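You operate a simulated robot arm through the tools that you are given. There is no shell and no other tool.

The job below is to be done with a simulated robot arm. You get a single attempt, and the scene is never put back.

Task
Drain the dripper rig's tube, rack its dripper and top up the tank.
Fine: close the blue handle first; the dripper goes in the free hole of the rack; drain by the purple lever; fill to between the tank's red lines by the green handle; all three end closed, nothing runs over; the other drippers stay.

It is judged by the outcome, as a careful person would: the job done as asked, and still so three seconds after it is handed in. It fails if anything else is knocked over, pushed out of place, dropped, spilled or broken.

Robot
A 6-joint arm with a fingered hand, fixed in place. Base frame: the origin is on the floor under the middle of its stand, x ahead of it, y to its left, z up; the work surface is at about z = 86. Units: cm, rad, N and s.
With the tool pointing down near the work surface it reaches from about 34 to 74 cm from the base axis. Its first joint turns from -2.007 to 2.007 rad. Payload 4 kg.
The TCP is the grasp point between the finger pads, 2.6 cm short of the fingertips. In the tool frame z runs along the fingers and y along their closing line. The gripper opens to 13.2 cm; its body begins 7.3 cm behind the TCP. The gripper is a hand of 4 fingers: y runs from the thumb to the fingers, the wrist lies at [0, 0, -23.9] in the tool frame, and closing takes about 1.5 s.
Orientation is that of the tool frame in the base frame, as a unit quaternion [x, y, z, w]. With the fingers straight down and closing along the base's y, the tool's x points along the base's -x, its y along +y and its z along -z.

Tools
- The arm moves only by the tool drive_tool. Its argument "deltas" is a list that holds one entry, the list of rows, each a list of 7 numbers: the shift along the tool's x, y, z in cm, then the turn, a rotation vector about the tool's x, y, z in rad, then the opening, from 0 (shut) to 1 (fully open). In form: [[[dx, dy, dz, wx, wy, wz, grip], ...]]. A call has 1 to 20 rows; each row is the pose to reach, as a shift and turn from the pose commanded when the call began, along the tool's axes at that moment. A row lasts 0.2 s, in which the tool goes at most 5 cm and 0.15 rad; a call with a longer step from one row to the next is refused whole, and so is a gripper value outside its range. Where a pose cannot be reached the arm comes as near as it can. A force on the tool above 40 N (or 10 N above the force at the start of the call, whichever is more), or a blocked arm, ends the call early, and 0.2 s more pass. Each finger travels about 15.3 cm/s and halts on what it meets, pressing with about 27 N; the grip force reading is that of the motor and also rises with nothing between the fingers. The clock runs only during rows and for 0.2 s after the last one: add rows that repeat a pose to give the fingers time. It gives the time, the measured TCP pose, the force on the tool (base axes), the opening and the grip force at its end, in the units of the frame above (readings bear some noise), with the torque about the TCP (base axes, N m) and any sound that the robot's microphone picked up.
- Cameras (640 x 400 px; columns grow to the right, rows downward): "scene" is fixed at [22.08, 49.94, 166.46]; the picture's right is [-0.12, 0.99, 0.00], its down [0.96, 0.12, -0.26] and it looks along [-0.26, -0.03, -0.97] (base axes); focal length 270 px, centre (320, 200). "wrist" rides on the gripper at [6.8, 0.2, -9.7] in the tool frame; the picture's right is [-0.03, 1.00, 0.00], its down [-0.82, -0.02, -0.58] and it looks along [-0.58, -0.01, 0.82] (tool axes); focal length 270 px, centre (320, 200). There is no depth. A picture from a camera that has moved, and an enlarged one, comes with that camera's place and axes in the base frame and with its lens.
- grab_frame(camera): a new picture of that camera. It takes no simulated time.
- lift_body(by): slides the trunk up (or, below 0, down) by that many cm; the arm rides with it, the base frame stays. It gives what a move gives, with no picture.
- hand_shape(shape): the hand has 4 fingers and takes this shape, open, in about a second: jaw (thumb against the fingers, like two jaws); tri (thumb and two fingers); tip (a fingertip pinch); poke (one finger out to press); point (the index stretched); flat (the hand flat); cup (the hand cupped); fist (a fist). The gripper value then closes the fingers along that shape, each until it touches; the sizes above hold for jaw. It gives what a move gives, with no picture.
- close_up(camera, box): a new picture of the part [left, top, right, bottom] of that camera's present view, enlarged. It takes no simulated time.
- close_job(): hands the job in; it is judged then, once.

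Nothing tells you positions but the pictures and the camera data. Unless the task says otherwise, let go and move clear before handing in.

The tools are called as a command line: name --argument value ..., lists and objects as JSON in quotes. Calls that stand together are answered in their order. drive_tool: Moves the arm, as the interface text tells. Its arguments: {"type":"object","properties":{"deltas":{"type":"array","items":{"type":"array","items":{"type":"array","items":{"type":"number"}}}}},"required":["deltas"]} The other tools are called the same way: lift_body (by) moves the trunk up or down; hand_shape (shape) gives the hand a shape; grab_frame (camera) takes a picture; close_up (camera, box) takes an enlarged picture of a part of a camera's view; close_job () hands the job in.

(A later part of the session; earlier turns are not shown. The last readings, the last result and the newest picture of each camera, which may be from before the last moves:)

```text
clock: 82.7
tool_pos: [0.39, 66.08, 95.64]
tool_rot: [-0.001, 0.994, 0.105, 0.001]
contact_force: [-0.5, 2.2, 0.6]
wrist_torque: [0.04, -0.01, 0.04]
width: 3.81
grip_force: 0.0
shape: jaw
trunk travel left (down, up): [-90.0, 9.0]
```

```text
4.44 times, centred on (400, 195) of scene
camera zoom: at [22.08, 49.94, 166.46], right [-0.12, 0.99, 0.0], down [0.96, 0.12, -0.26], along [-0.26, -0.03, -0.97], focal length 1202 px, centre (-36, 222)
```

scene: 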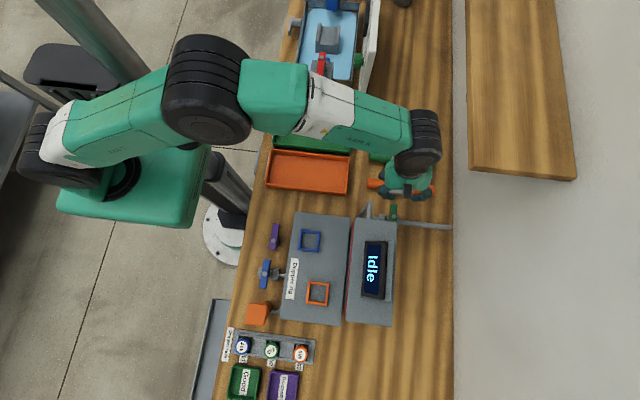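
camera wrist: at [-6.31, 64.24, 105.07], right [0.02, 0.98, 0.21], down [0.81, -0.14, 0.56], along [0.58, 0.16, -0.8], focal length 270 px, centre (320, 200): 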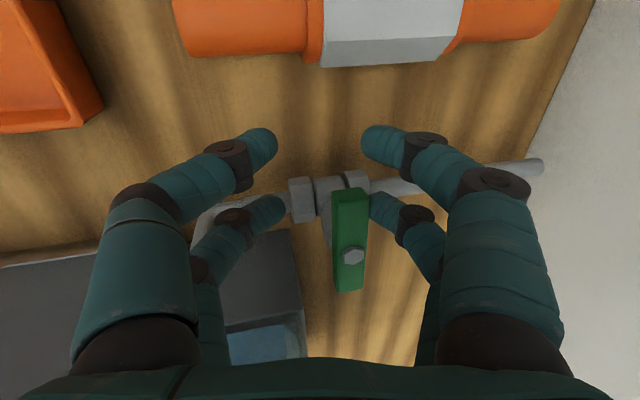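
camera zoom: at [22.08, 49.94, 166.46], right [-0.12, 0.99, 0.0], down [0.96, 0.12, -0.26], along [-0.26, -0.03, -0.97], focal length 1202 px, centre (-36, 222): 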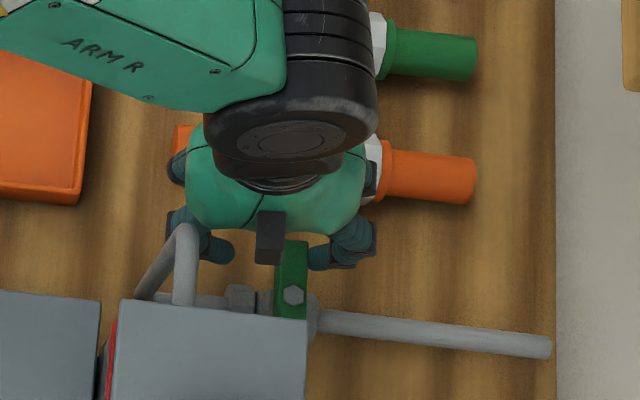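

The right-hand finger has just made contact, but higher up the finger than intended, and the palm would come close to the riser if I pull much further. I'll back off, raise slightly and reduce the lean to about 7°.

drive_tool --deltas '[[[0, 0.4, -0.17, 0.04, 0, 0, 0.28], [0, 0.79, -0.34, 0.087, 0, 0, 0.28], [0, 0.79, -0.34, 0.087, 0, 0, 0.28]]]'

close_up --camera "wrist" --box '[200, 130, 420, 300]'

close_up --camera "scene" --box '[340, 150, 460, 240]'

```text
clock: 83.5
tool_pos: [0.43, 66.88, 96.0]
tool_rot: [-0.001, 0.998, 0.062, 0.001]
contact_force: [-0.4, -0.5, -0.3]
wrist_torque: [0.0, 0.02, -0.01]
width: 3.73
grip_force: 0.1
shape: jaw
trunk travel left (down, up): [-90.0, 9.0]
```

```text
2.35 times, centred on (310, 215) of wrist
camera zoom: at [-6.4, 65.78, 105.65], right [0.02, 0.99, 0.12], down [0.81, -0.09, 0.57], along [0.58, 0.09, -0.81], focal length 636 px, centre (344, 165)
```

zoom: 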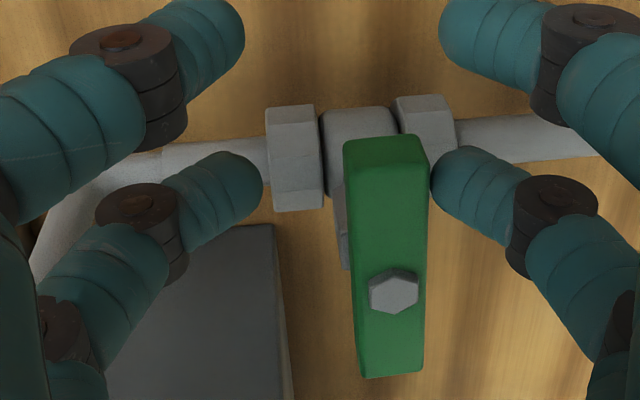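

```text
4.44 times, centred on (400, 195) of scene
camera zoom: at [22.08, 49.94, 166.46], right [-0.12, 0.99, 0.0], down [0.96, 0.12, -0.26], along [-0.26, -0.03, -0.97], focal length 1202 px, centre (-36, 222)
```

zoom: 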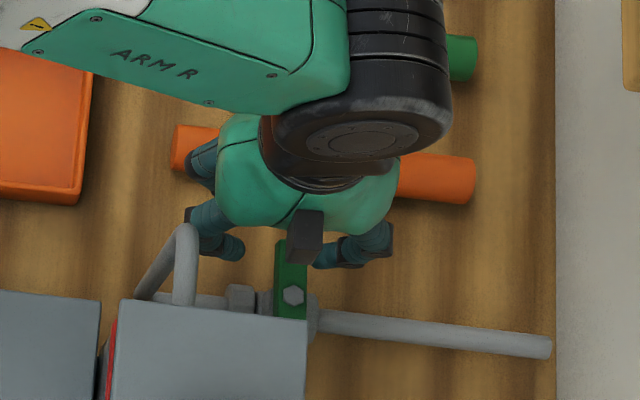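

The right fingertip is now nearly touching the handle at the right height. I'll pull open about 20° and look for flow.

drive_tool --deltas '[[[0, -0.4, -0.05, 0, 0, 0, 0.28], [0, -0.75, -0.09, 0, 0, 0, 0.28], [0, -1.04, -0.13, 0, 0, 0, 0.28]]]'

grab_frame --camera "wrist"

close_up --camera "scene" --box '[340, 150, 460, 240]'

```text
clock: 84.3
tool_pos: [0.29, 65.89, 96.02]
tool_rot: [0.0, 0.998, 0.062, 0.001]
contact_force: [-1.0, 2.3, 1.1]
wrist_torque: [0.07, 0.02, 0.05]
width: 3.85
grip_force: 0.0
shape: jaw
trunk travel left (down, up): [-90.0, 9.0]
```

```text
taken
camera wrist: at [-6.48, 64.81, 105.61], right [0.02, 0.99, 0.12], down [0.81, -0.09, 0.57], along [0.58, 0.09, -0.81], focal length 270 px, centre (320, 200)
```

wrist: 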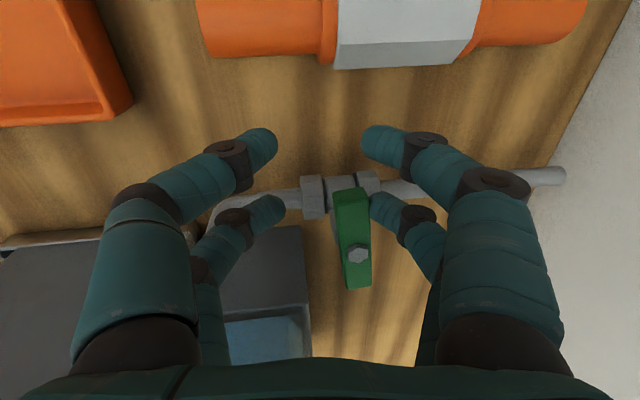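

```text
4.44 times, centred on (400, 195) of scene
camera zoom: at [22.08, 49.94, 166.46], right [-0.12, 0.99, 0.0], down [0.96, 0.12, -0.26], along [-0.26, -0.03, -0.97], focal length 1202 px, centre (-36, 222)
```

zoom: 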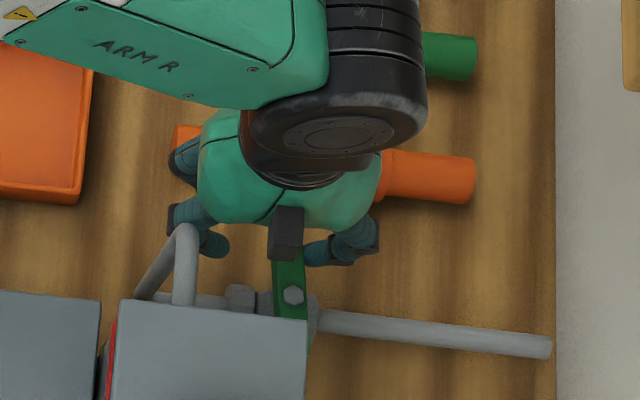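

The handle has started to turn, by roughly 10°. I'll check whether water is flowing before deciding to open further.

close_up --camera "wrist" --box '[200, 200, 400, 370]'

close_up --camera "scene" --box '[370, 200, 420, 240]'

```text
2.35 times, centred on (300, 285) of wrist
camera zoom: at [-6.48, 64.81, 105.61], right [0.02, 0.99, 0.12], down [0.81, -0.09, 0.57], along [0.58, 0.09, -0.81], focal length 636 px, centre (367, 0)
```

zoom: 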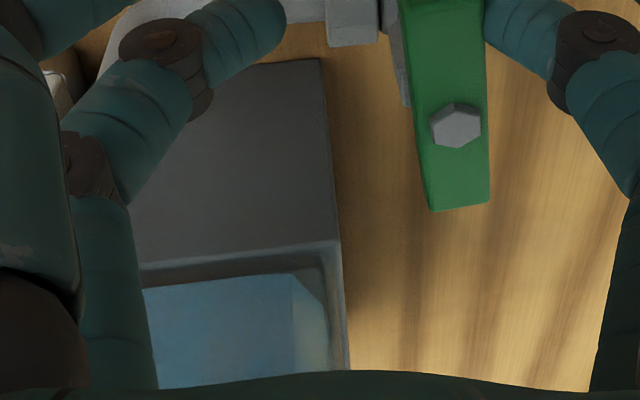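

```text
10.00 times, centred on (395, 220) of scene
camera zoom: at [22.08, 49.94, 166.46], right [-0.12, 0.99, 0.0], down [0.96, 0.12, -0.26], along [-0.26, -0.03, -0.97], focal length 2704 px, centre (-430, 0)
```

zoom: 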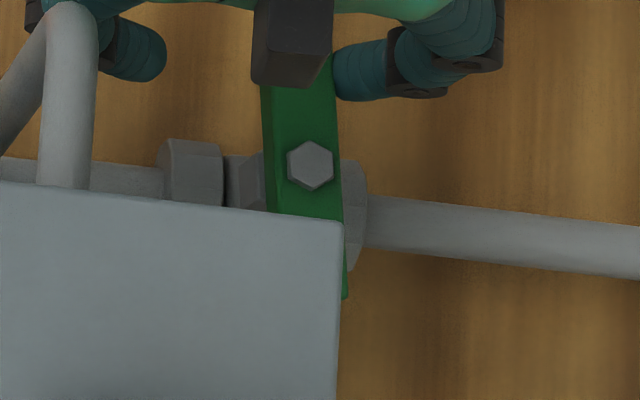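

The handle is only about 7° open. I'll pull a little further, to about 18°, hold one second, then close again and check the level.

drive_tool --deltas '[[[0, -0.3, -0.04, 0, 0, 0, 0.28], [0, -0.6, -0.07, 0, 0, 0, 0.28], [0, -0.6, -0.07, 0, 0, 0, 0.28]]]'

close_up --camera "scene" --box '[340, 180, 420, 240]'

grab_frame --camera "wrist"

```text
clock: 85.1
tool_pos: [0.35, 65.11, 96.01]
tool_rot: [-0.001, 0.998, 0.062, 0.001]
contact_force: [-3.1, 2.8, 1.0]
wrist_torque: [0.06, 0.01, 0.12]
width: 3.88
grip_force: 0.1
shape: jaw
trunk travel left (down, up): [-90.0, 9.0]
```

```text
6.67 times, centred on (380, 210) of scene
camera zoom: at [22.08, 49.94, 166.46], right [-0.12, 0.99, 0.0], down [0.96, 0.12, -0.26], along [-0.26, -0.03, -0.97], focal length 1802 px, centre (-80, 133)
```

zoom: 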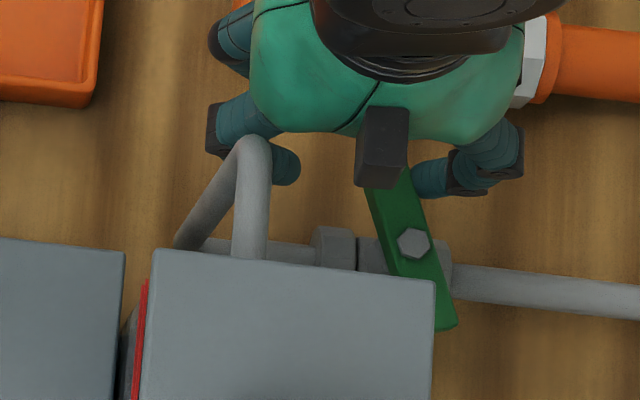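

```text
taken
camera wrist: at [-6.49, 64.1, 105.6], right [0.02, 0.99, 0.12], down [0.81, -0.09, 0.57], along [0.58, 0.09, -0.81], focal length 270 px, centre (320, 200)
```

wrist: 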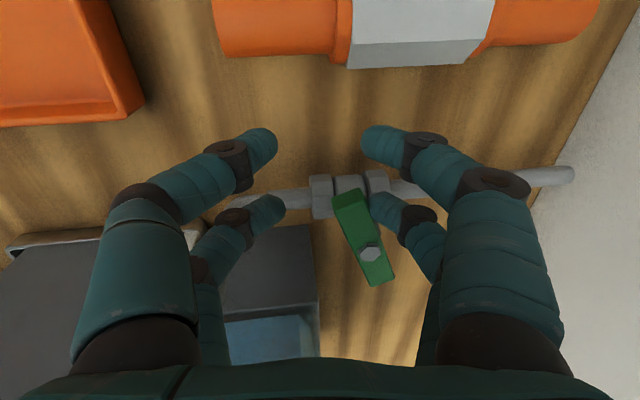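

The handle is about 25° open. I'll now close it by sweeping back toward +y with the other finger side, slowing near the end.

drive_tool --deltas '[[[0, 1.0, 0.12, 0, 0, 0, 0.28], [0, 2.0, 0.24, 0, 0, 0, 0.28], [0, 2.5, 0.3, 0, 0, 0, 0.28], [0, 2.9, 0.35, 0, 0, 0, 0.28], [0, 3.2, 0.39, 0, 0, 0, 0.28]]]'

close_up --camera "scene" --box '[340, 180, 420, 240]'

grab_frame --camera "wrist"

```text
clock: 86.3
tool_pos: [0.5, 68.47, 96.12]
tool_rot: [-0.001, 0.998, 0.061, 0.001]
contact_force: [-0.6, -2.4, 0.0]
wrist_torque: [-0.01, -0.01, -0.03]
width: 3.83
grip_force: 0.1
shape: jaw
trunk travel left (down, up): [-90.0, 9.0]
```

```text
6.67 times, centred on (380, 210) of scene
camera zoom: at [22.08, 49.94, 166.46], right [-0.12, 0.99, 0.0], down [0.96, 0.12, -0.26], along [-0.26, -0.03, -0.97], focal length 1802 px, centre (-80, 133)
```

zoom: 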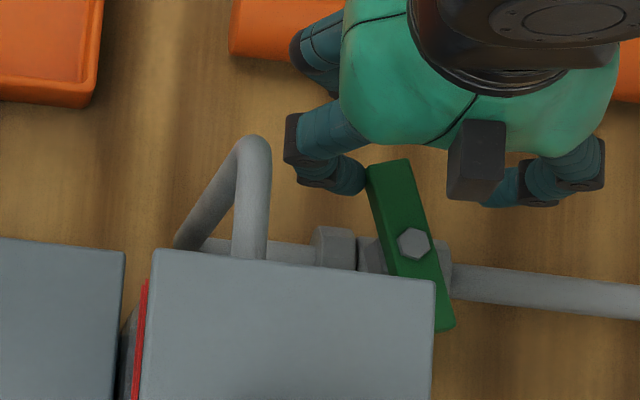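

```text
taken
camera wrist: at [-6.4, 67.32, 105.74], right [0.02, 0.99, 0.12], down [0.81, -0.09, 0.57], along [0.58, 0.09, -0.81], focal length 270 px, centre (320, 200)
```

wrist: 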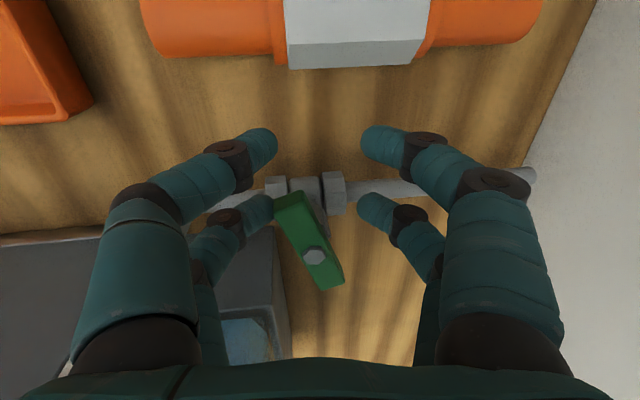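

The handle has only come back partway, to about 21°, so I need to push further +y. I'll check the wrist's clearance to the shelf first, which costs no time.

close_up --camera "scene" --box '[360, 80, 500, 220]'

```text
2.86 times, centred on (430, 150) of scene
camera zoom: at [22.08, 49.94, 166.46], right [-0.12, 0.99, 0.0], down [0.96, 0.12, -0.26], along [-0.26, -0.03, -0.97], focal length 772 px, centre (6, 343)
```

zoom: 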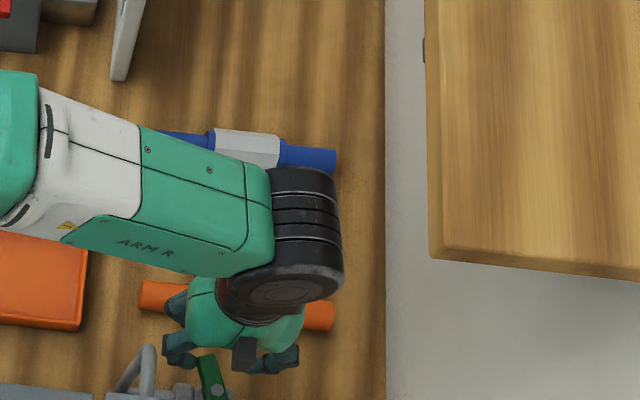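

The wrist has about 5 cm of margin to the shelf. I'll keep pushing toward +y to close.

drive_tool --deltas '[[[0, 0.5, 0.06, 0, 0, 0, 0.28], [0, 0.9, 0.11, 0, 0, 0, 0.28], [0, 1.15, 0.14, 0, 0, 0, 0.28]]]'

close_up --camera "scene" --box '[340, 180, 420, 240]'

```text
clock: 87.1
tool_pos: [0.33, 69.62, 96.15]
tool_rot: [-0.001, 0.998, 0.062, 0.0]
contact_force: [-2.4, -3.6, 0.2]
wrist_torque: [-0.08, 0.09, -0.12]
width: 3.86
grip_force: 0.0
shape: jaw
trunk travel left (down, up): [-90.0, 9.0]
```

```text
6.67 times, centred on (380, 210) of scene
camera zoom: at [22.08, 49.94, 166.46], right [-0.12, 0.99, 0.0], down [0.96, 0.12, -0.26], along [-0.26, -0.03, -0.97], focal length 1802 px, centre (-80, 133)
```

zoom: 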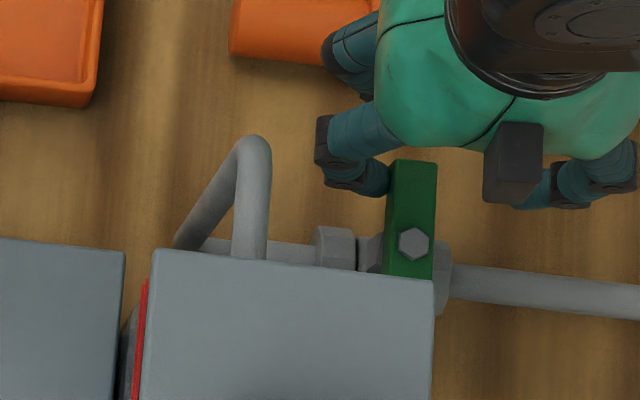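

It's almost fully closed. One small further push to seat it, then I'll verify at high zoom.

drive_tool --deltas '[[[0, 0.1, 0.01, 0, 0, 0, 0.28], [0, 0.2, 0.02, 0, 0, 0, 0.28], [0, 0.2, 0.02, 0, 0, 0, 0.28]]]'

close_up --camera "scene" --box '[330, 195, 410, 245]'

```text
clock: 87.9
tool_pos: [0.38, 69.87, 96.11]
tool_rot: [-0.001, 0.998, 0.061, 0.002]
contact_force: [-2.6, -5.4, 1.9]
wrist_torque: [-0.2, 0.05, -0.21]
width: 3.97
grip_force: 0.0
shape: jaw
trunk travel left (down, up): [-90.0, 9.0]
```

```text
8.00 times, centred on (370, 220) of scene
camera zoom: at [22.08, 49.94, 166.46], right [-0.12, 0.99, 0.0], down [0.96, 0.12, -0.26], along [-0.26, -0.03, -0.97], focal length 2163 px, centre (-80, 40)
```

zoom: 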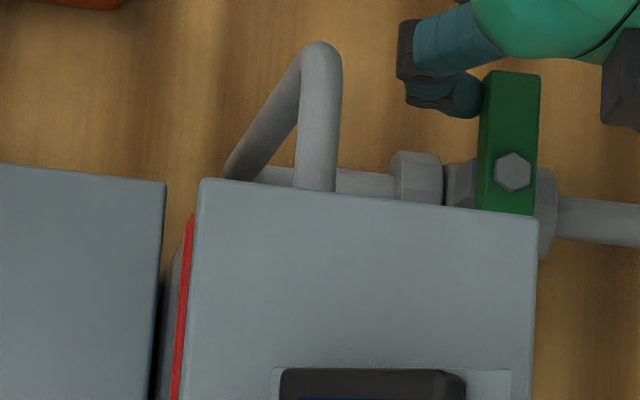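

The handle matches its closed reference exactly, with 5.4 N against the stop. I'll disengage, rise and go back to the viewing pose to read the water level.

drive_tool --deltas '[[[0, -0.9, -0.11, 0, 0, 0, 0.28], [0, -0.53, -3.1, 0, 0, 0, 0.28], [0, -0.05, -7.06, 0, 0, 0, 0.28], [0, 0.44, -11.0, 0, 0, 0, 0.28], [0, -2.3, -13.0, 0.06, 0, 0, 0.28], [0, -5.2, -15.0, 0.124, 0, 0, 0.28], [0, -8.1, -17.0, 0.124, 0, 0, 0.28], [0, -8.1, -17.0, 0.124, 0, 0, 0.28]]]'

close_up --camera "scene" --box '[330, 195, 410, 245]'

grab_frame --camera "wrist"

```text
clock: 89.7
tool_pos: [0.31, 59.72, 112.01]
tool_rot: [-0.001, 1.0, -0.001, 0.002]
contact_force: [-0.3, -0.3, -0.3]
wrist_torque: [-0.03, -0.02, -0.01]
width: 3.73
grip_force: 0.1
shape: jaw
trunk travel left (down, up): [-90.0, 9.0]
```

```text
8.00 times, centred on (370, 220) of scene
camera zoom: at [22.08, 49.94, 166.46], right [-0.12, 0.99, 0.0], down [0.96, 0.12, -0.26], along [-0.26, -0.03, -0.97], focal length 2163 px, centre (-80, 40)
```

zoom: 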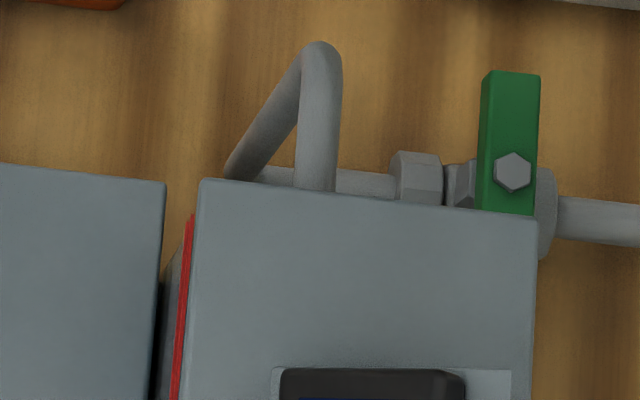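

```text
taken
camera wrist: at [-6.51, 59.98, 121.67], right [0.02, 1.0, 0.0], down [0.81, -0.02, 0.58], along [0.58, -0.02, -0.81], focal length 270 px, centre (320, 200)
```

wrist: 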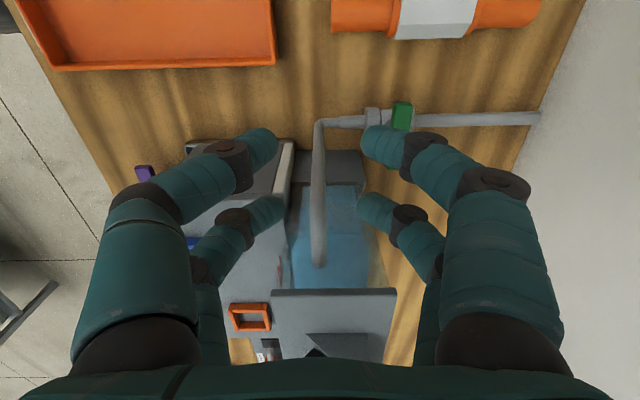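

The valve is closed and this view also shows straight into the tank's near end. I'll zoom in to see whether the waterline can be read from here.

close_up --camera "wrist" --box '[260, 130, 400, 300]'

```text
2.35 times, centred on (330, 215) of wrist
camera zoom: at [-6.51, 59.98, 121.67], right [0.02, 1.0, 0.0], down [0.81, -0.02, 0.58], along [0.58, -0.02, -0.81], focal length 636 px, centre (296, 165)
```

zoom: 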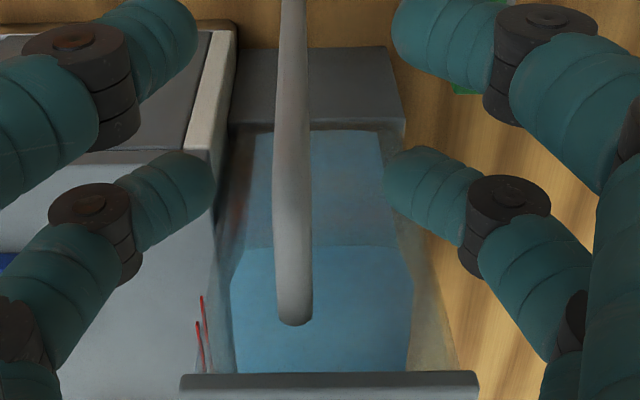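

From here I can read the near-wall waterline directly: about z = 103.4, while the red lines' ends sit at rows 297 and 322 of this zoom, so the waterline needs to reach roughly row 310. The flow is slow enough to control, so I'll go back and open the handle again.

drive_tool --deltas '[[[-0.03, 2.5, 2, -0.06, 0, 0, 0.28], [-0.06, 5.1, 5, -0.122, 0, 0, 0.28], [-0.1, 7.7, 8.5, -0.122, 0, 0, 0.28], [-0.1, 7.7, 12, -0.122, 0, 0, 0.28], [-0.1, 7.7, 14.5, -0.122, 0, 0, 0.28], [-0.1, 7.7, 15.9, -0.122, 0, 0, 0.28], [-0.1, 7.7, 15.9, -0.122, 0, 0, 0.28]]]'

close_up --camera "scene" --box '[340, 180, 420, 240]'

close_up --camera "wrist" --box '[200, 130, 420, 300]'

```text
clock: 91.3
tool_pos: [0.34, 67.09, 95.93]
tool_rot: [0.0, 0.998, 0.06, 0.001]
contact_force: [-0.6, 0.2, 0.1]
wrist_torque: [0.0, -0.02, 0.01]
width: 3.74
grip_force: 0.0
shape: jaw
trunk travel left (down, up): [-90.0, 9.0]
```

```text
6.67 times, centred on (380, 210) of scene
camera zoom: at [22.08, 49.94, 166.46], right [-0.12, 0.99, 0.0], down [0.96, 0.12, -0.26], along [-0.26, -0.03, -0.97], focal length 1802 px, centre (-80, 133)
```

zoom: 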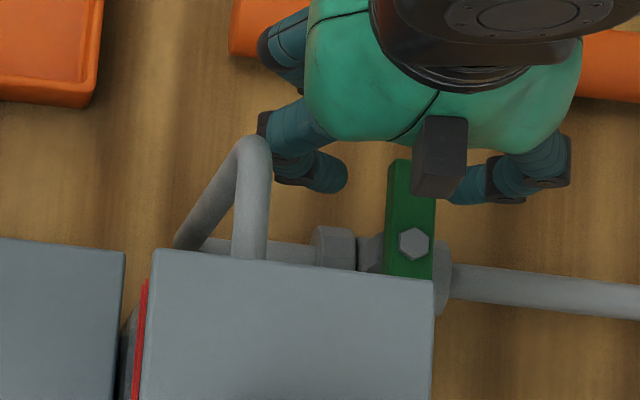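

```text
2.35 times, centred on (310, 215) of wrist
camera zoom: at [-6.37, 66.06, 105.71], right [0.02, 0.99, 0.12], down [0.81, -0.09, 0.57], along [0.58, 0.09, -0.81], focal length 636 px, centre (344, 165)
```

zoom: 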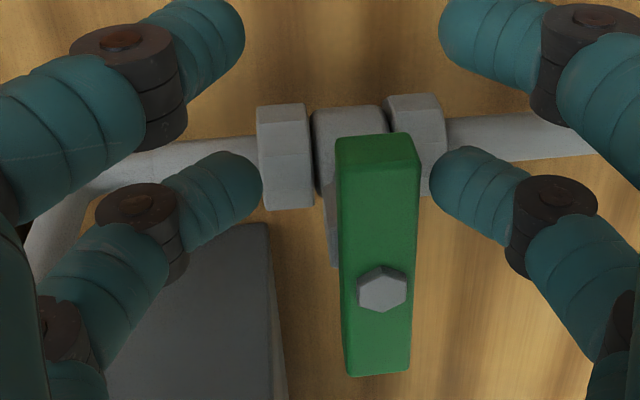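

The handle sits between the fingers with clearance on both sides. I'll pull it open to about 25° again.

drive_tool --deltas '[[[0, -0.794, -0.098, 0, 0, 0, 0.28], [0, -1.489, -0.183, 0, 0, 0, 0.28], [0, -2.084, -0.256, 0, 0, 0, 0.28]]]'

close_up --camera "scene" --box '[340, 180, 420, 240]'

```text
clock: 92.1
tool_pos: [0.44, 65.15, 96.05]
tool_rot: [-0.001, 0.998, 0.061, 0.001]
contact_force: [-3.8, 2.8, 0.7]
wrist_torque: [0.07, 0.03, 0.19]
width: 3.9
grip_force: 0.0
shape: jaw
trunk travel left (down, up): [-90.0, 9.0]
```

```text
6.67 times, centred on (380, 210) of scene
camera zoom: at [22.08, 49.94, 166.46], right [-0.12, 0.99, 0.0], down [0.96, 0.12, -0.26], along [-0.26, -0.03, -0.97], focal length 1802 px, centre (-80, 133)
```

zoom: 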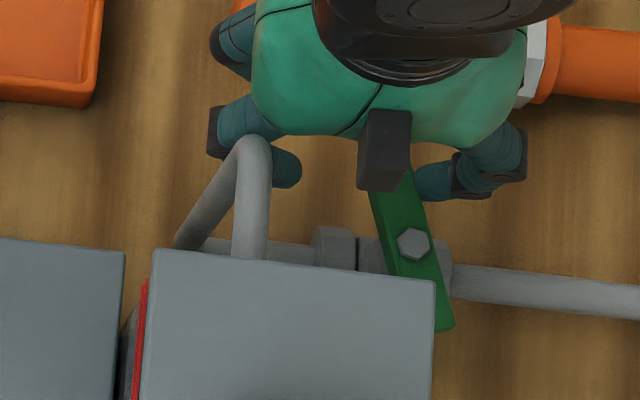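

It's at about 25° again. I'll lift off and return to the monitoring pose to watch the level rise.

drive_tool --deltas '[[[0, 0.496, 0.061, 0, 0, 0, 0.28], [0, 0.862, -2.92, 0, 0, 0, 0.28], [0, 1.35, -6.89, 0, 0, 0, 0.28], [0, 0.846, -10.98, 0, 0, 0, 0.28], [0.06, -1.27, -14.26, 0.06, 0, 0, 0.28], [0.13, -3.41, -16.54, 0.124, 0, 0, 0.28]]]'

close_up --camera "wrist" --box '[260, 130, 400, 300]'

grab_frame --camera "scene"

```text
clock: 93.5
tool_pos: [0.17, 59.66, 112.06]
tool_rot: [-0.001, 1.0, -0.002, 0.002]
contact_force: [-0.3, 0.1, 0.5]
wrist_torque: [-0.01, 0.05, 0.01]
width: 3.74
grip_force: 0.0
shape: jaw
trunk travel left (down, up): [-90.0, 9.0]
```

```text
2.35 times, centred on (330, 215) of wrist
camera zoom: at [-6.69, 59.82, 121.74], right [0.02, 1.0, 0.0], down [0.81, -0.02, 0.58], along [0.58, -0.02, -0.81], focal length 636 px, centre (296, 165)
```

zoom: 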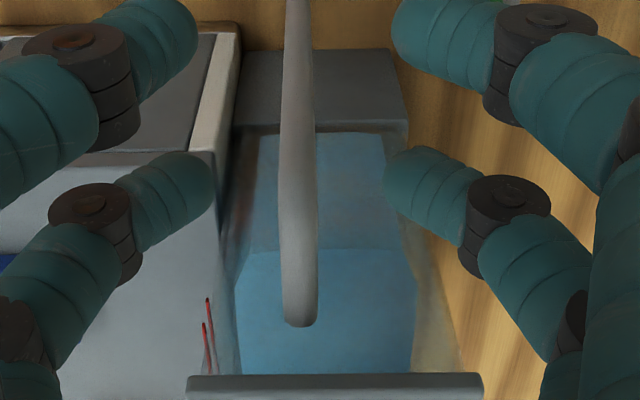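

```text
taken
```

scene: 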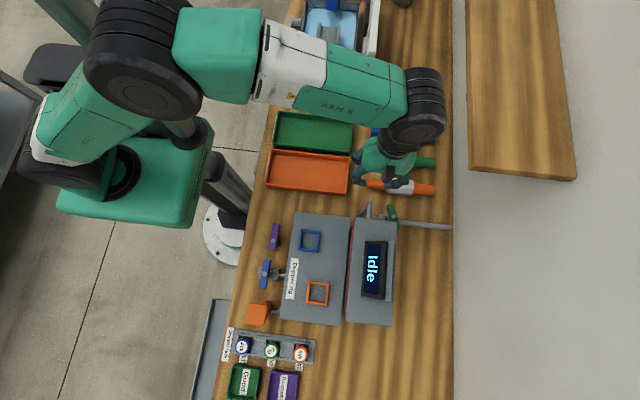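

The waterline has moved only a few rows so far. I'll wait here a couple of seconds and measure the rate.

drive_tool --deltas '[[[0, 0, 0, 0, 0, 0, 0.28], [0, 0, 0, 0, 0, 0, 0.28], [0, 0, 0, 0, 0, 0, 0.28], [0, 0, 0, 0, 0, 0, 0.28], [0, 0, 0, 0, 0, 0, 0.28], [0, 0, 0, 0, 0, 0, 0.28], [0, 0, 0, 0, 0, 0, 0.28], [0, 0, 0, 0, 0, 0, 0.28], [0, 0, 0, 0, 0, 0, 0.28], [0, 0, 0, 0, 0, 0, 0.28]]]'

close_up --camera "wrist" --box '[260, 130, 400, 300]'

```text
clock: 95.7
tool_pos: [0.05, 59.74, 112.01]
tool_rot: [0.0, 1.0, -0.001, 0.002]
contact_force: [0.4, -0.7, -0.6]
wrist_torque: [0.02, -0.03, -0.01]
width: 3.7
grip_force: 0.1
shape: jaw
trunk travel left (down, up): [-90.0, 9.0]
```

```text
2.35 times, centred on (330, 215) of wrist
camera zoom: at [-6.67, 59.89, 121.68], right [0.02, 1.0, 0.0], down [0.81, -0.02, 0.58], along [0.58, -0.02, -0.81], focal length 636 px, centre (296, 165)
```

zoom: 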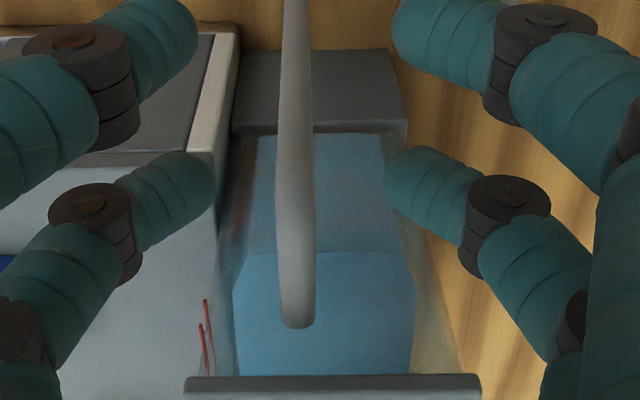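

The level is rising only a few hundredths of a centimetre per second, slow and safe. I'll keep waiting and measure more precisely.

drive_tool --deltas '[[[0, 0, 0, 0, 0, 0, 0.28], [0, 0, 0, 0, 0, 0, 0.28], [0, 0, 0, 0, 0, 0, 0.28], [0, 0, 0, 0, 0, 0, 0.28], [0, 0, 0, 0, 0, 0, 0.28], [0, 0, 0, 0, 0, 0, 0.28], [0, 0, 0, 0, 0, 0, 0.28], [0, 0, 0, 0, 0, 0, 0.28], [0, 0, 0, 0, 0, 0, 0.28], [0, 0, 0, 0, 0, 0, 0.28], [0, 0, 0, 0, 0, 0, 0.28], [0, 0, 0, 0, 0, 0, 0.28], [0, 0, 0, 0, 0, 0, 0.28], [0, 0, 0, 0, 0, 0, 0.28], [0, 0, 0, 0, 0, 0, 0.28], [0, 0, 0, 0, 0, 0, 0.28], [0, 0, 0, 0, 0, 0, 0.28], [0, 0, 0, 0, 0, 0, 0.28], [0, 0, 0, 0, 0, 0, 0.28], [0, 0, 0, 0, 0, 0, 0.28]]]'

close_up --camera "wrist" --box '[290, 210, 370, 290]'

close_up --camera "wrist" --box '[260, 130, 400, 300]'

```text
clock: 99.9
tool_pos: [0.16, 59.73, 112.06]
tool_rot: [-0.002, 1.0, -0.001, 0.002]
contact_force: [0.6, -0.6, -0.5]
wrist_torque: [0.0, -0.01, 0.03]
width: 3.72
grip_force: 0.1
shape: jaw
trunk travel left (down, up): [-90.0, 9.0]
```

```text
5.00 times, centred on (330, 250) of wrist
camera zoom: at [-6.67, 59.89, 121.68], right [0.02, 1.0, 0.0], down [0.81, -0.02, 0.58], along [0.58, -0.02, -0.81], focal length 1351 px, centre (270, -50)
```

zoom: 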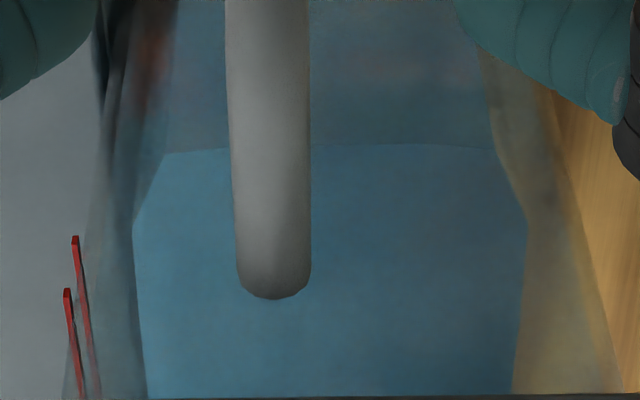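

```text
2.35 times, centred on (330, 215) of wrist
camera zoom: at [-6.67, 59.89, 121.68], right [0.02, 1.0, 0.0], down [0.81, -0.02, 0.58], along [0.58, -0.02, -0.81], focal length 636 px, centre (296, 165)
```

zoom: 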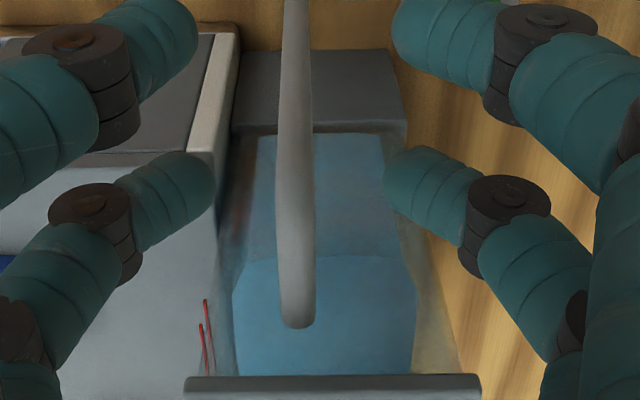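

The water is at about z = 103.85, rising at roughly 0.05 cm/s, so it needs around 50 s more to reach the middle of the band. I'll wait and check periodically.

drive_tool --deltas '[[[0, 0, 0, 0, 0, 0, 0.28], [0, 0, 0, 0, 0, 0, 0.28], [0, 0, 0, 0, 0, 0, 0.28], [0, 0, 0, 0, 0, 0, 0.28], [0, 0, 0, 0, 0, 0, 0.28], [0, 0, 0, 0, 0, 0, 0.28], [0, 0, 0, 0, 0, 0, 0.28], [0, 0, 0, 0, 0, 0, 0.28], [0, 0, 0, 0, 0, 0, 0.28], [0, 0, 0, 0, 0, 0, 0.28], [0, 0, 0, 0, 0, 0, 0.28], [0, 0, 0, 0, 0, 0, 0.28], [0, 0, 0, 0, 0, 0, 0.28], [0, 0, 0, 0, 0, 0, 0.28], [0, 0, 0, 0, 0, 0, 0.28], [0, 0, 0, 0, 0, 0, 0.28], [0, 0, 0, 0, 0, 0, 0.28], [0, 0, 0, 0, 0, 0, 0.28], [0, 0, 0, 0, 0, 0, 0.28], [0, 0, 0, 0, 0, 0, 0.28]]]'

drive_tool --deltas '[[[0, 0, 0, 0, 0, 0, 0.28], [0, 0, 0, 0, 0, 0, 0.28], [0, 0, 0, 0, 0, 0, 0.28], [0, 0, 0, 0, 0, 0, 0.28], [0, 0, 0, 0, 0, 0, 0.28], [0, 0, 0, 0, 0, 0, 0.28], [0, 0, 0, 0, 0, 0, 0.28], [0, 0, 0, 0, 0, 0, 0.28], [0, 0, 0, 0, 0, 0, 0.28], [0, 0, 0, 0, 0, 0, 0.28], [0, 0, 0, 0, 0, 0, 0.28], [0, 0, 0, 0, 0, 0, 0.28], [0, 0, 0, 0, 0, 0, 0.28], [0, 0, 0, 0, 0, 0, 0.28], [0, 0, 0, 0, 0, 0, 0.28], [0, 0, 0, 0, 0, 0, 0.28], [0, 0, 0, 0, 0, 0, 0.28], [0, 0, 0, 0, 0, 0, 0.28], [0, 0, 0, 0, 0, 0, 0.28], [0, 0, 0, 0, 0, 0, 0.28]]]'

close_up --camera "wrist" --box '[290, 210, 370, 290]'

```text
clock: 104.1
tool_pos: [0.13, 59.68, 112.01]
tool_rot: [-0.001, 1.0, -0.001, 0.002]
contact_force: [-0.2, 1.1, -1.2]
wrist_torque: [0.01, -0.03, 0.01]
width: 3.73
grip_force: 0.0
shape: jaw
trunk travel left (down, up): [-90.0, 9.0]
```

```text
clock: 108.3
tool_pos: [0.11, 59.59, 111.99]
tool_rot: [-0.001, 1.0, -0.002, 0.001]
contact_force: [0.6, -1.4, 0.3]
wrist_torque: [0.0, -0.02, 0.05]
width: 3.72
grip_force: 0.0
shape: jaw
trunk travel left (down, up): [-90.0, 9.0]
```

```text
5.00 times, centred on (330, 250) of wrist
camera zoom: at [-6.67, 59.89, 121.69], right [0.02, 1.0, 0.0], down [0.81, -0.02, 0.58], along [0.58, -0.02, -0.81], focal length 1351 px, centre (270, -50)
```

zoom: 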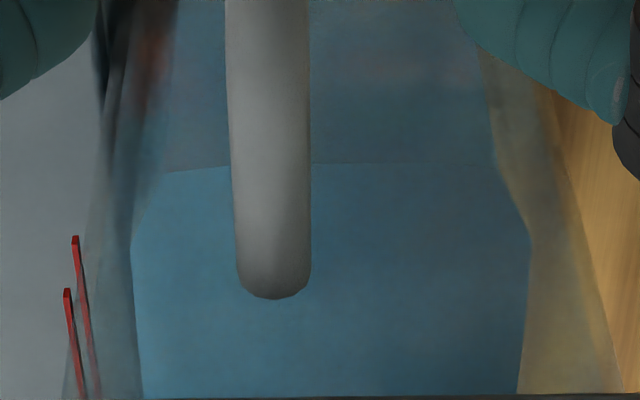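

It's rising about 2.3 rows per second in this zoom; I want to start closing near row 232. I'll wait about 12 seconds more and recheck.

drive_tool --deltas '[[[0, 0, 0, 0, 0, 0, 0.28], [0, 0, 0, 0, 0, 0, 0.28], [0, 0, 0, 0, 0, 0, 0.28], [0, 0, 0, 0, 0, 0, 0.28], [0, 0, 0, 0, 0, 0, 0.28], [0, 0, 0, 0, 0, 0, 0.28], [0, 0, 0, 0, 0, 0, 0.28], [0, 0, 0, 0, 0, 0, 0.28], [0, 0, 0, 0, 0, 0, 0.28], [0, 0, 0, 0, 0, 0, 0.28], [0, 0, 0, 0, 0, 0, 0.28], [0, 0, 0, 0, 0, 0, 0.28], [0, 0, 0, 0, 0, 0, 0.28], [0, 0, 0, 0, 0, 0, 0.28], [0, 0, 0, 0, 0, 0, 0.28], [0, 0, 0, 0, 0, 0, 0.28], [0, 0, 0, 0, 0, 0, 0.28], [0, 0, 0, 0, 0, 0, 0.28], [0, 0, 0, 0, 0, 0, 0.28], [0, 0, 0, 0, 0, 0, 0.28]]]'

drive_tool --deltas '[[[0, 0, 0, 0, 0, 0, 0.28], [0, 0, 0, 0, 0, 0, 0.28], [0, 0, 0, 0, 0, 0, 0.28], [0, 0, 0, 0, 0, 0, 0.28], [0, 0, 0, 0, 0, 0, 0.28], [0, 0, 0, 0, 0, 0, 0.28], [0, 0, 0, 0, 0, 0, 0.28], [0, 0, 0, 0, 0, 0, 0.28], [0, 0, 0, 0, 0, 0, 0.28], [0, 0, 0, 0, 0, 0, 0.28], [0, 0, 0, 0, 0, 0, 0.28], [0, 0, 0, 0, 0, 0, 0.28], [0, 0, 0, 0, 0, 0, 0.28], [0, 0, 0, 0, 0, 0, 0.28], [0, 0, 0, 0, 0, 0, 0.28], [0, 0, 0, 0, 0, 0, 0.28], [0, 0, 0, 0, 0, 0, 0.28], [0, 0, 0, 0, 0, 0, 0.28], [0, 0, 0, 0, 0, 0, 0.28], [0, 0, 0, 0, 0, 0, 0.28]]]'

drive_tool --deltas '[[[0, 0, 0, 0, 0, 0, 0.28], [0, 0, 0, 0, 0, 0, 0.28], [0, 0, 0, 0, 0, 0, 0.28], [0, 0, 0, 0, 0, 0, 0.28], [0, 0, 0, 0, 0, 0, 0.28], [0, 0, 0, 0, 0, 0, 0.28], [0, 0, 0, 0, 0, 0, 0.28], [0, 0, 0, 0, 0, 0, 0.28], [0, 0, 0, 0, 0, 0, 0.28], [0, 0, 0, 0, 0, 0, 0.28], [0, 0, 0, 0, 0, 0, 0.28], [0, 0, 0, 0, 0, 0, 0.28], [0, 0, 0, 0, 0, 0, 0.28], [0, 0, 0, 0, 0, 0, 0.28], [0, 0, 0, 0, 0, 0, 0.28], [0, 0, 0, 0, 0, 0, 0.28], [0, 0, 0, 0, 0, 0, 0.28], [0, 0, 0, 0, 0, 0, 0.28], [0, 0, 0, 0, 0, 0, 0.28], [0, 0, 0, 0, 0, 0, 0.28]]]'

close_up --camera "wrist" --box '[290, 210, 370, 290]'

```text
clock: 112.5
tool_pos: [0.16, 59.7, 111.87]
tool_rot: [-0.001, 1.0, -0.001, 0.001]
contact_force: [0.5, 0.1, 0.5]
wrist_torque: [-0.02, 0.04, -0.01]
width: 3.7
grip_force: 0.1
shape: jaw
trunk travel left (down, up): [-90.0, 9.0]
```

```text
clock: 116.7
tool_pos: [0.1, 59.69, 112.09]
tool_rot: [-0.001, 1.0, -0.001, 0.003]
contact_force: [-0.8, 0.1, -0.1]
wrist_torque: [-0.01, 0.0, -0.01]
width: 3.7
grip_force: 0.0
shape: jaw
trunk travel left (down, up): [-90.0, 9.0]
```

```text
clock: 120.9
tool_pos: [0.19, 59.63, 111.99]
tool_rot: [0.0, 1.0, -0.001, 0.002]
contact_force: [0.4, -0.3, 0.2]
wrist_torque: [-0.01, 0.04, 0.02]
width: 3.73
grip_force: 0.0
shape: jaw
trunk travel left (down, up): [-90.0, 9.0]
```

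```text
5.00 times, centred on (330, 250) of wrist
camera zoom: at [-6.67, 59.89, 121.69], right [0.02, 1.0, 0.0], down [0.81, -0.02, 0.58], along [0.58, -0.02, -0.81], focal length 1351 px, centre (270, -50)
```

zoom: 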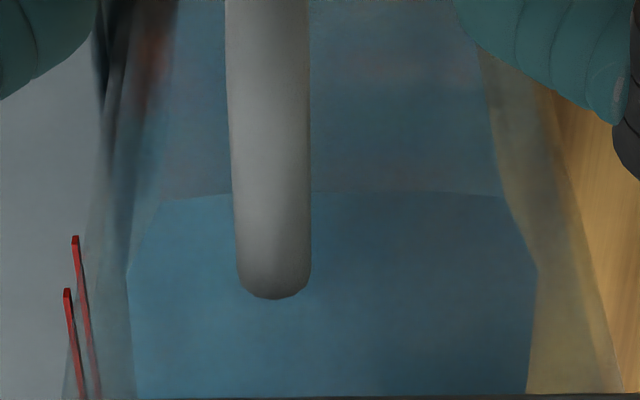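

The level is near z = 104.8, still below the band. To measure accurately I'll go to a lower, nearly level view from the -y side and watch the final rise from there.

drive_tool --deltas '[[[-1.0, -1.2, -0.3, 0, 0, -0.143, 0.28], [-2.1, -2.3, -0.6, 0, 0, -0.286, 0.28], [-3.2, -3.5, -1, 0, 0, -0.429, 0.28], [-4.3, -4.6, -1, 0, 0, -0.572, 0.28], [-5.4, -5.8, -1, 0, 0, -0.715, 0.28], [-6.5, -6.9, -1, 0, 0, -0.858, 0.28], [-7.6, -8.1, -1, 0, 0, -1.0, 0.28], [-8.7, -9.2, -1, 0, 0, -1.143, 0.28], [-9.8, -10.4, -1, 0, 0, -1.286, 0.28], [-10.8, -11.5, -1, 0, 0, -1.429, 0.28], [-11.8, -12.7, -1, 0, 0, -1.571, 0.28]]]'

drive_tool --deltas '[[[0.4, -2.3, 1.5, 0, -0.125, 0, 0.28], [0.8, -4.6, 3.5, 0, -0.25, 0, 0.28], [1.2, -6.9, 5.2, 0, -0.375, 0, 0.28], [1.5, -9, 6.6, 0, -0.5, 0, 0.28]]]'

grab_frame --camera "wrist"

```text
clock: 123.3
tool_pos: [12.32, 47.06, 113.03]
tool_rot: [0.708, -0.706, 0.001, 0.0]
contact_force: [-0.6, -0.4, -0.1]
wrist_torque: [0.01, 0.03, 0.0]
width: 3.73
grip_force: 0.1
shape: jaw
trunk travel left (down, up): [-90.0, 9.0]
```

```text
clock: 124.3
tool_pos: [21.18, 46.67, 108.36]
tool_rot: [-0.686, 0.687, 0.168, 0.171]
contact_force: [0.2, -0.9, -0.4]
wrist_torque: [0.01, 0.0, 0.01]
width: 3.72
grip_force: 0.1
shape: jaw
out of reach, approached as far as the arm can: row 4
trunk travel left (down, up): [-90.0, 9.0]
```

```text
taken
camera wrist: at [21.06, 36.03, 113.72], right [-1.0, 0.02, 0.01], down [0.02, 0.45, 0.89], along [0.02, 0.89, -0.45], focal length 270 px, centre (320, 200)
```

wrist: 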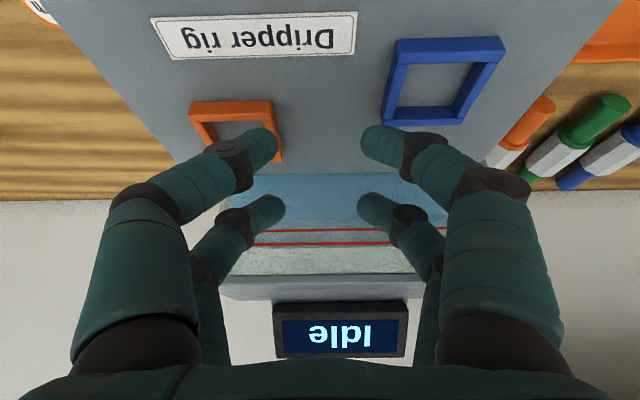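

The arm couldn't get quite as low as I asked, but the view is good. I'll zoom in on the waterline against the red lines.

close_up --camera "wrist" --box '[270, 170, 370, 280]'

close_up --camera "wrist" --box '[220, 170, 440, 280]'

```text
3.64 times, centred on (320, 225) of wrist
camera zoom: at [21.06, 36.03, 113.72], right [-1.0, 0.02, 0.01], down [0.02, 0.45, 0.89], along [0.02, 0.89, -0.45], focal length 983 px, centre (320, 109)
```

zoom: 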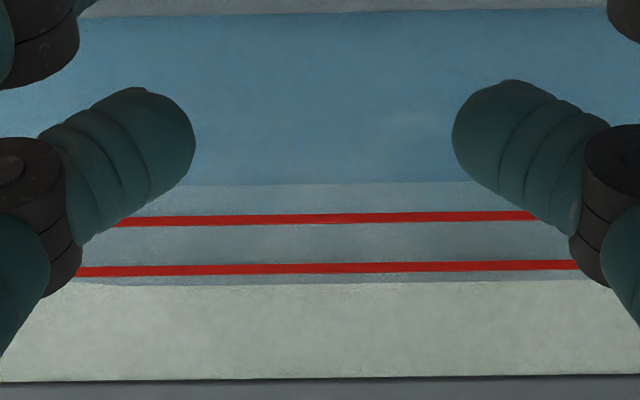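

```text
2.91 times, centred on (330, 225) of wrist
camera zoom: at [21.06, 36.03, 113.72], right [-1.0, 0.02, 0.01], down [0.02, 0.45, 0.89], along [0.02, 0.89, -0.45], focal length 786 px, centre (291, 127)
```

zoom: 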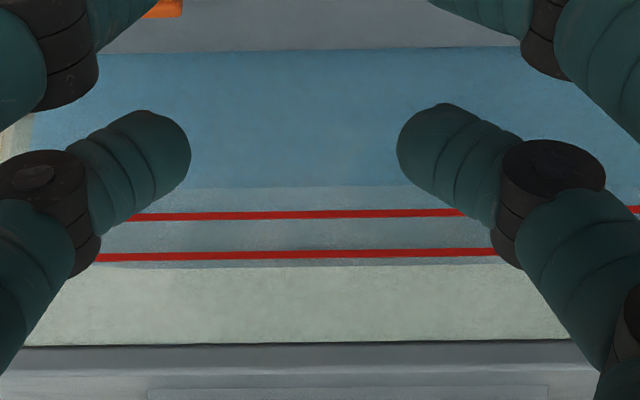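

From here the waterline is about 0.95 cm below the lower red line, i.e. roughly 1.45 cm below mid-band. I'll wait 8 s here and measure the rate accurately.

drive_tool --deltas '[[[0, 0, 0, 0, 0, 0, 0.28], [0, 0, 0, 0, 0, 0, 0.28], [0, 0, 0, 0, 0, 0, 0.28], [0, 0, 0, 0, 0, 0, 0.28], [0, 0, 0, 0, 0, 0, 0.28], [0, 0, 0, 0, 0, 0, 0.28], [0, 0, 0, 0, 0, 0, 0.28], [0, 0, 0, 0, 0, 0, 0.28], [0, 0, 0, 0, 0, 0, 0.28], [0, 0, 0, 0, 0, 0, 0.28], [0, 0, 0, 0, 0, 0, 0.28], [0, 0, 0, 0, 0, 0, 0.28], [0, 0, 0, 0, 0, 0, 0.28], [0, 0, 0, 0, 0, 0, 0.28], [0, 0, 0, 0, 0, 0, 0.28], [0, 0, 0, 0, 0, 0, 0.28], [0, 0, 0, 0, 0, 0, 0.28], [0, 0, 0, 0, 0, 0, 0.28], [0, 0, 0, 0, 0, 0, 0.28], [0, 0, 0, 0, 0, 0, 0.28]]]'

drive_tool --deltas '[[[0, 0, 0, 0, 0, 0, 0.28], [0, 0, 0, 0, 0, 0, 0.28], [0, 0, 0, 0, 0, 0, 0.28], [0, 0, 0, 0, 0, 0, 0.28], [0, 0, 0, 0, 0, 0, 0.28], [0, 0, 0, 0, 0, 0, 0.28], [0, 0, 0, 0, 0, 0, 0.28], [0, 0, 0, 0, 0, 0, 0.28], [0, 0, 0, 0, 0, 0, 0.28], [0, 0, 0, 0, 0, 0, 0.28], [0, 0, 0, 0, 0, 0, 0.28], [0, 0, 0, 0, 0, 0, 0.28], [0, 0, 0, 0, 0, 0, 0.28], [0, 0, 0, 0, 0, 0, 0.28], [0, 0, 0, 0, 0, 0, 0.28], [0, 0, 0, 0, 0, 0, 0.28], [0, 0, 0, 0, 0, 0, 0.28], [0, 0, 0, 0, 0, 0, 0.28], [0, 0, 0, 0, 0, 0, 0.28]]]'

close_up --camera "wrist" --box '[270, 170, 370, 280]'

```text
clock: 128.5
tool_pos: [21.18, 46.68, 108.27]
tool_rot: [0.687, -0.686, -0.169, -0.171]
contact_force: [0.4, 0.3, -0.3]
wrist_torque: [-0.01, 0.01, 0.04]
width: 3.73
grip_force: 0.0
shape: jaw
trunk travel left (down, up): [-90.0, 9.0]
```

```text
clock: 132.5
tool_pos: [21.16, 46.64, 108.38]
tool_rot: [0.687, -0.686, -0.169, -0.171]
contact_force: [-0.3, -0.3, 0.2]
wrist_torque: [-0.02, 0.02, 0.02]
width: 3.74
grip_force: 0.1
shape: jaw
trunk travel left (down, up): [-90.0, 9.0]
```

```text
3.64 times, centred on (320, 225) of wrist
camera zoom: at [21.03, 36.11, 113.74], right [-1.0, 0.02, 0.01], down [0.02, 0.45, 0.89], along [0.02, 0.89, -0.45], focal length 983 px, centre (320, 109)
```

zoom: 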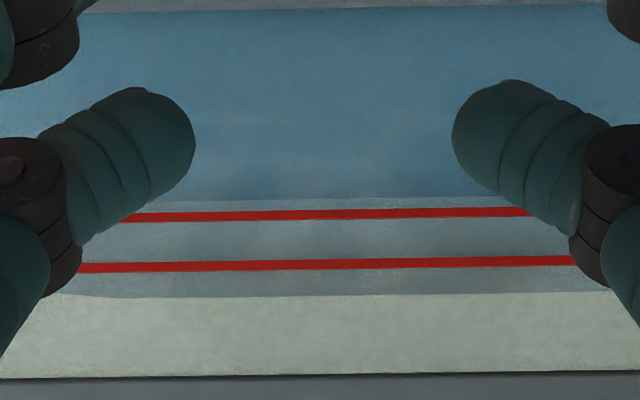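

It's now about 0.5 cm below the lower line and rising at roughly 0.053 cm/s, so mid-band is about 20 s away. I'll return to the monitoring pose by the handle so I can close promptly.

drive_tool --deltas '[[[-0.63, 2.2, -1.0, 0, 0.12, 0, 0.28], [-1.26, 4.45, -1.95, 0, 0.24, 0, 0.28], [-1.9, 6.7, -2.9, 0, 0.36, 0, 0.28], [-2.52, 8.9, -3.88, 0, 0.485, 0, 0.28], [-2.52, 8.9, -3.88, 0, 0.485, 0, 0.28]]]'

drive_tool --deltas '[[[-1.2, 1.1, 0, 0, 0, 0.143, 0.28], [-2.3, 2.2, 0, 0, 0, 0.286, 0.28], [-3.5, 3.3, 0, 0, 0, 0.429, 0.28], [-4.6, 4.4, 0, 0, 0, 0.572, 0.28], [-5.8, 5.5, 0, 0, 0, 0.715, 0.28], [-6.9, 6.6, 0, 0, 0, 0.858, 0.28], [-8.1, 7.7, 0, 0, 0, 1.0, 0.28], [-9.2, 8.8, 0.2, 0, 0, 1.143, 0.28], [-10.4, 9.9, 0.4, 0, 0, 1.286, 0.28], [-11.5, 11.0, 0.7, 0, 0, 1.429, 0.28], [-12.6, 12.1, 1, 0, 0, 1.571, 0.28]]]'

close_up --camera "wrist" --box '[290, 210, 370, 290]'

```text
clock: 133.7
tool_pos: [12.28, 46.92, 112.99]
tool_rot: [0.707, -0.707, -0.002, -0.005]
contact_force: [0.3, -0.2, 0.2]
wrist_torque: [0.02, 0.0, -0.01]
width: 3.69
grip_force: 0.0
shape: jaw
out of reach, approached as far as the arm can: row 1
trunk travel left (down, up): [-90.0, 9.0]
```

```text
clock: 136.1
tool_pos: [0.3, 59.84, 111.93]
tool_rot: [0.001, 1.0, 0.007, 0.002]
contact_force: [0.3, 0.2, -1.4]
wrist_torque: [-0.01, 0.0, -0.02]
width: 3.73
grip_force: 0.1
shape: jaw
trunk travel left (down, up): [-90.0, 9.0]
```

```text
5.00 times, centred on (330, 250) of wrist
camera zoom: at [-6.68, 59.86, 121.61], right [0.03, 1.0, 0.01], down [0.81, -0.03, 0.58], along [0.58, -0.01, -0.81], focal length 1351 px, centre (270, -50)
```

zoom: 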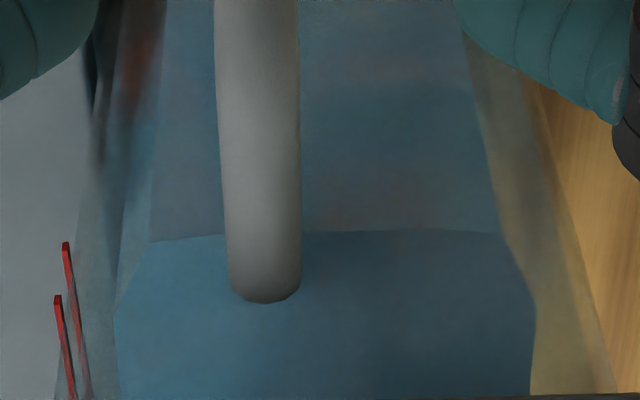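

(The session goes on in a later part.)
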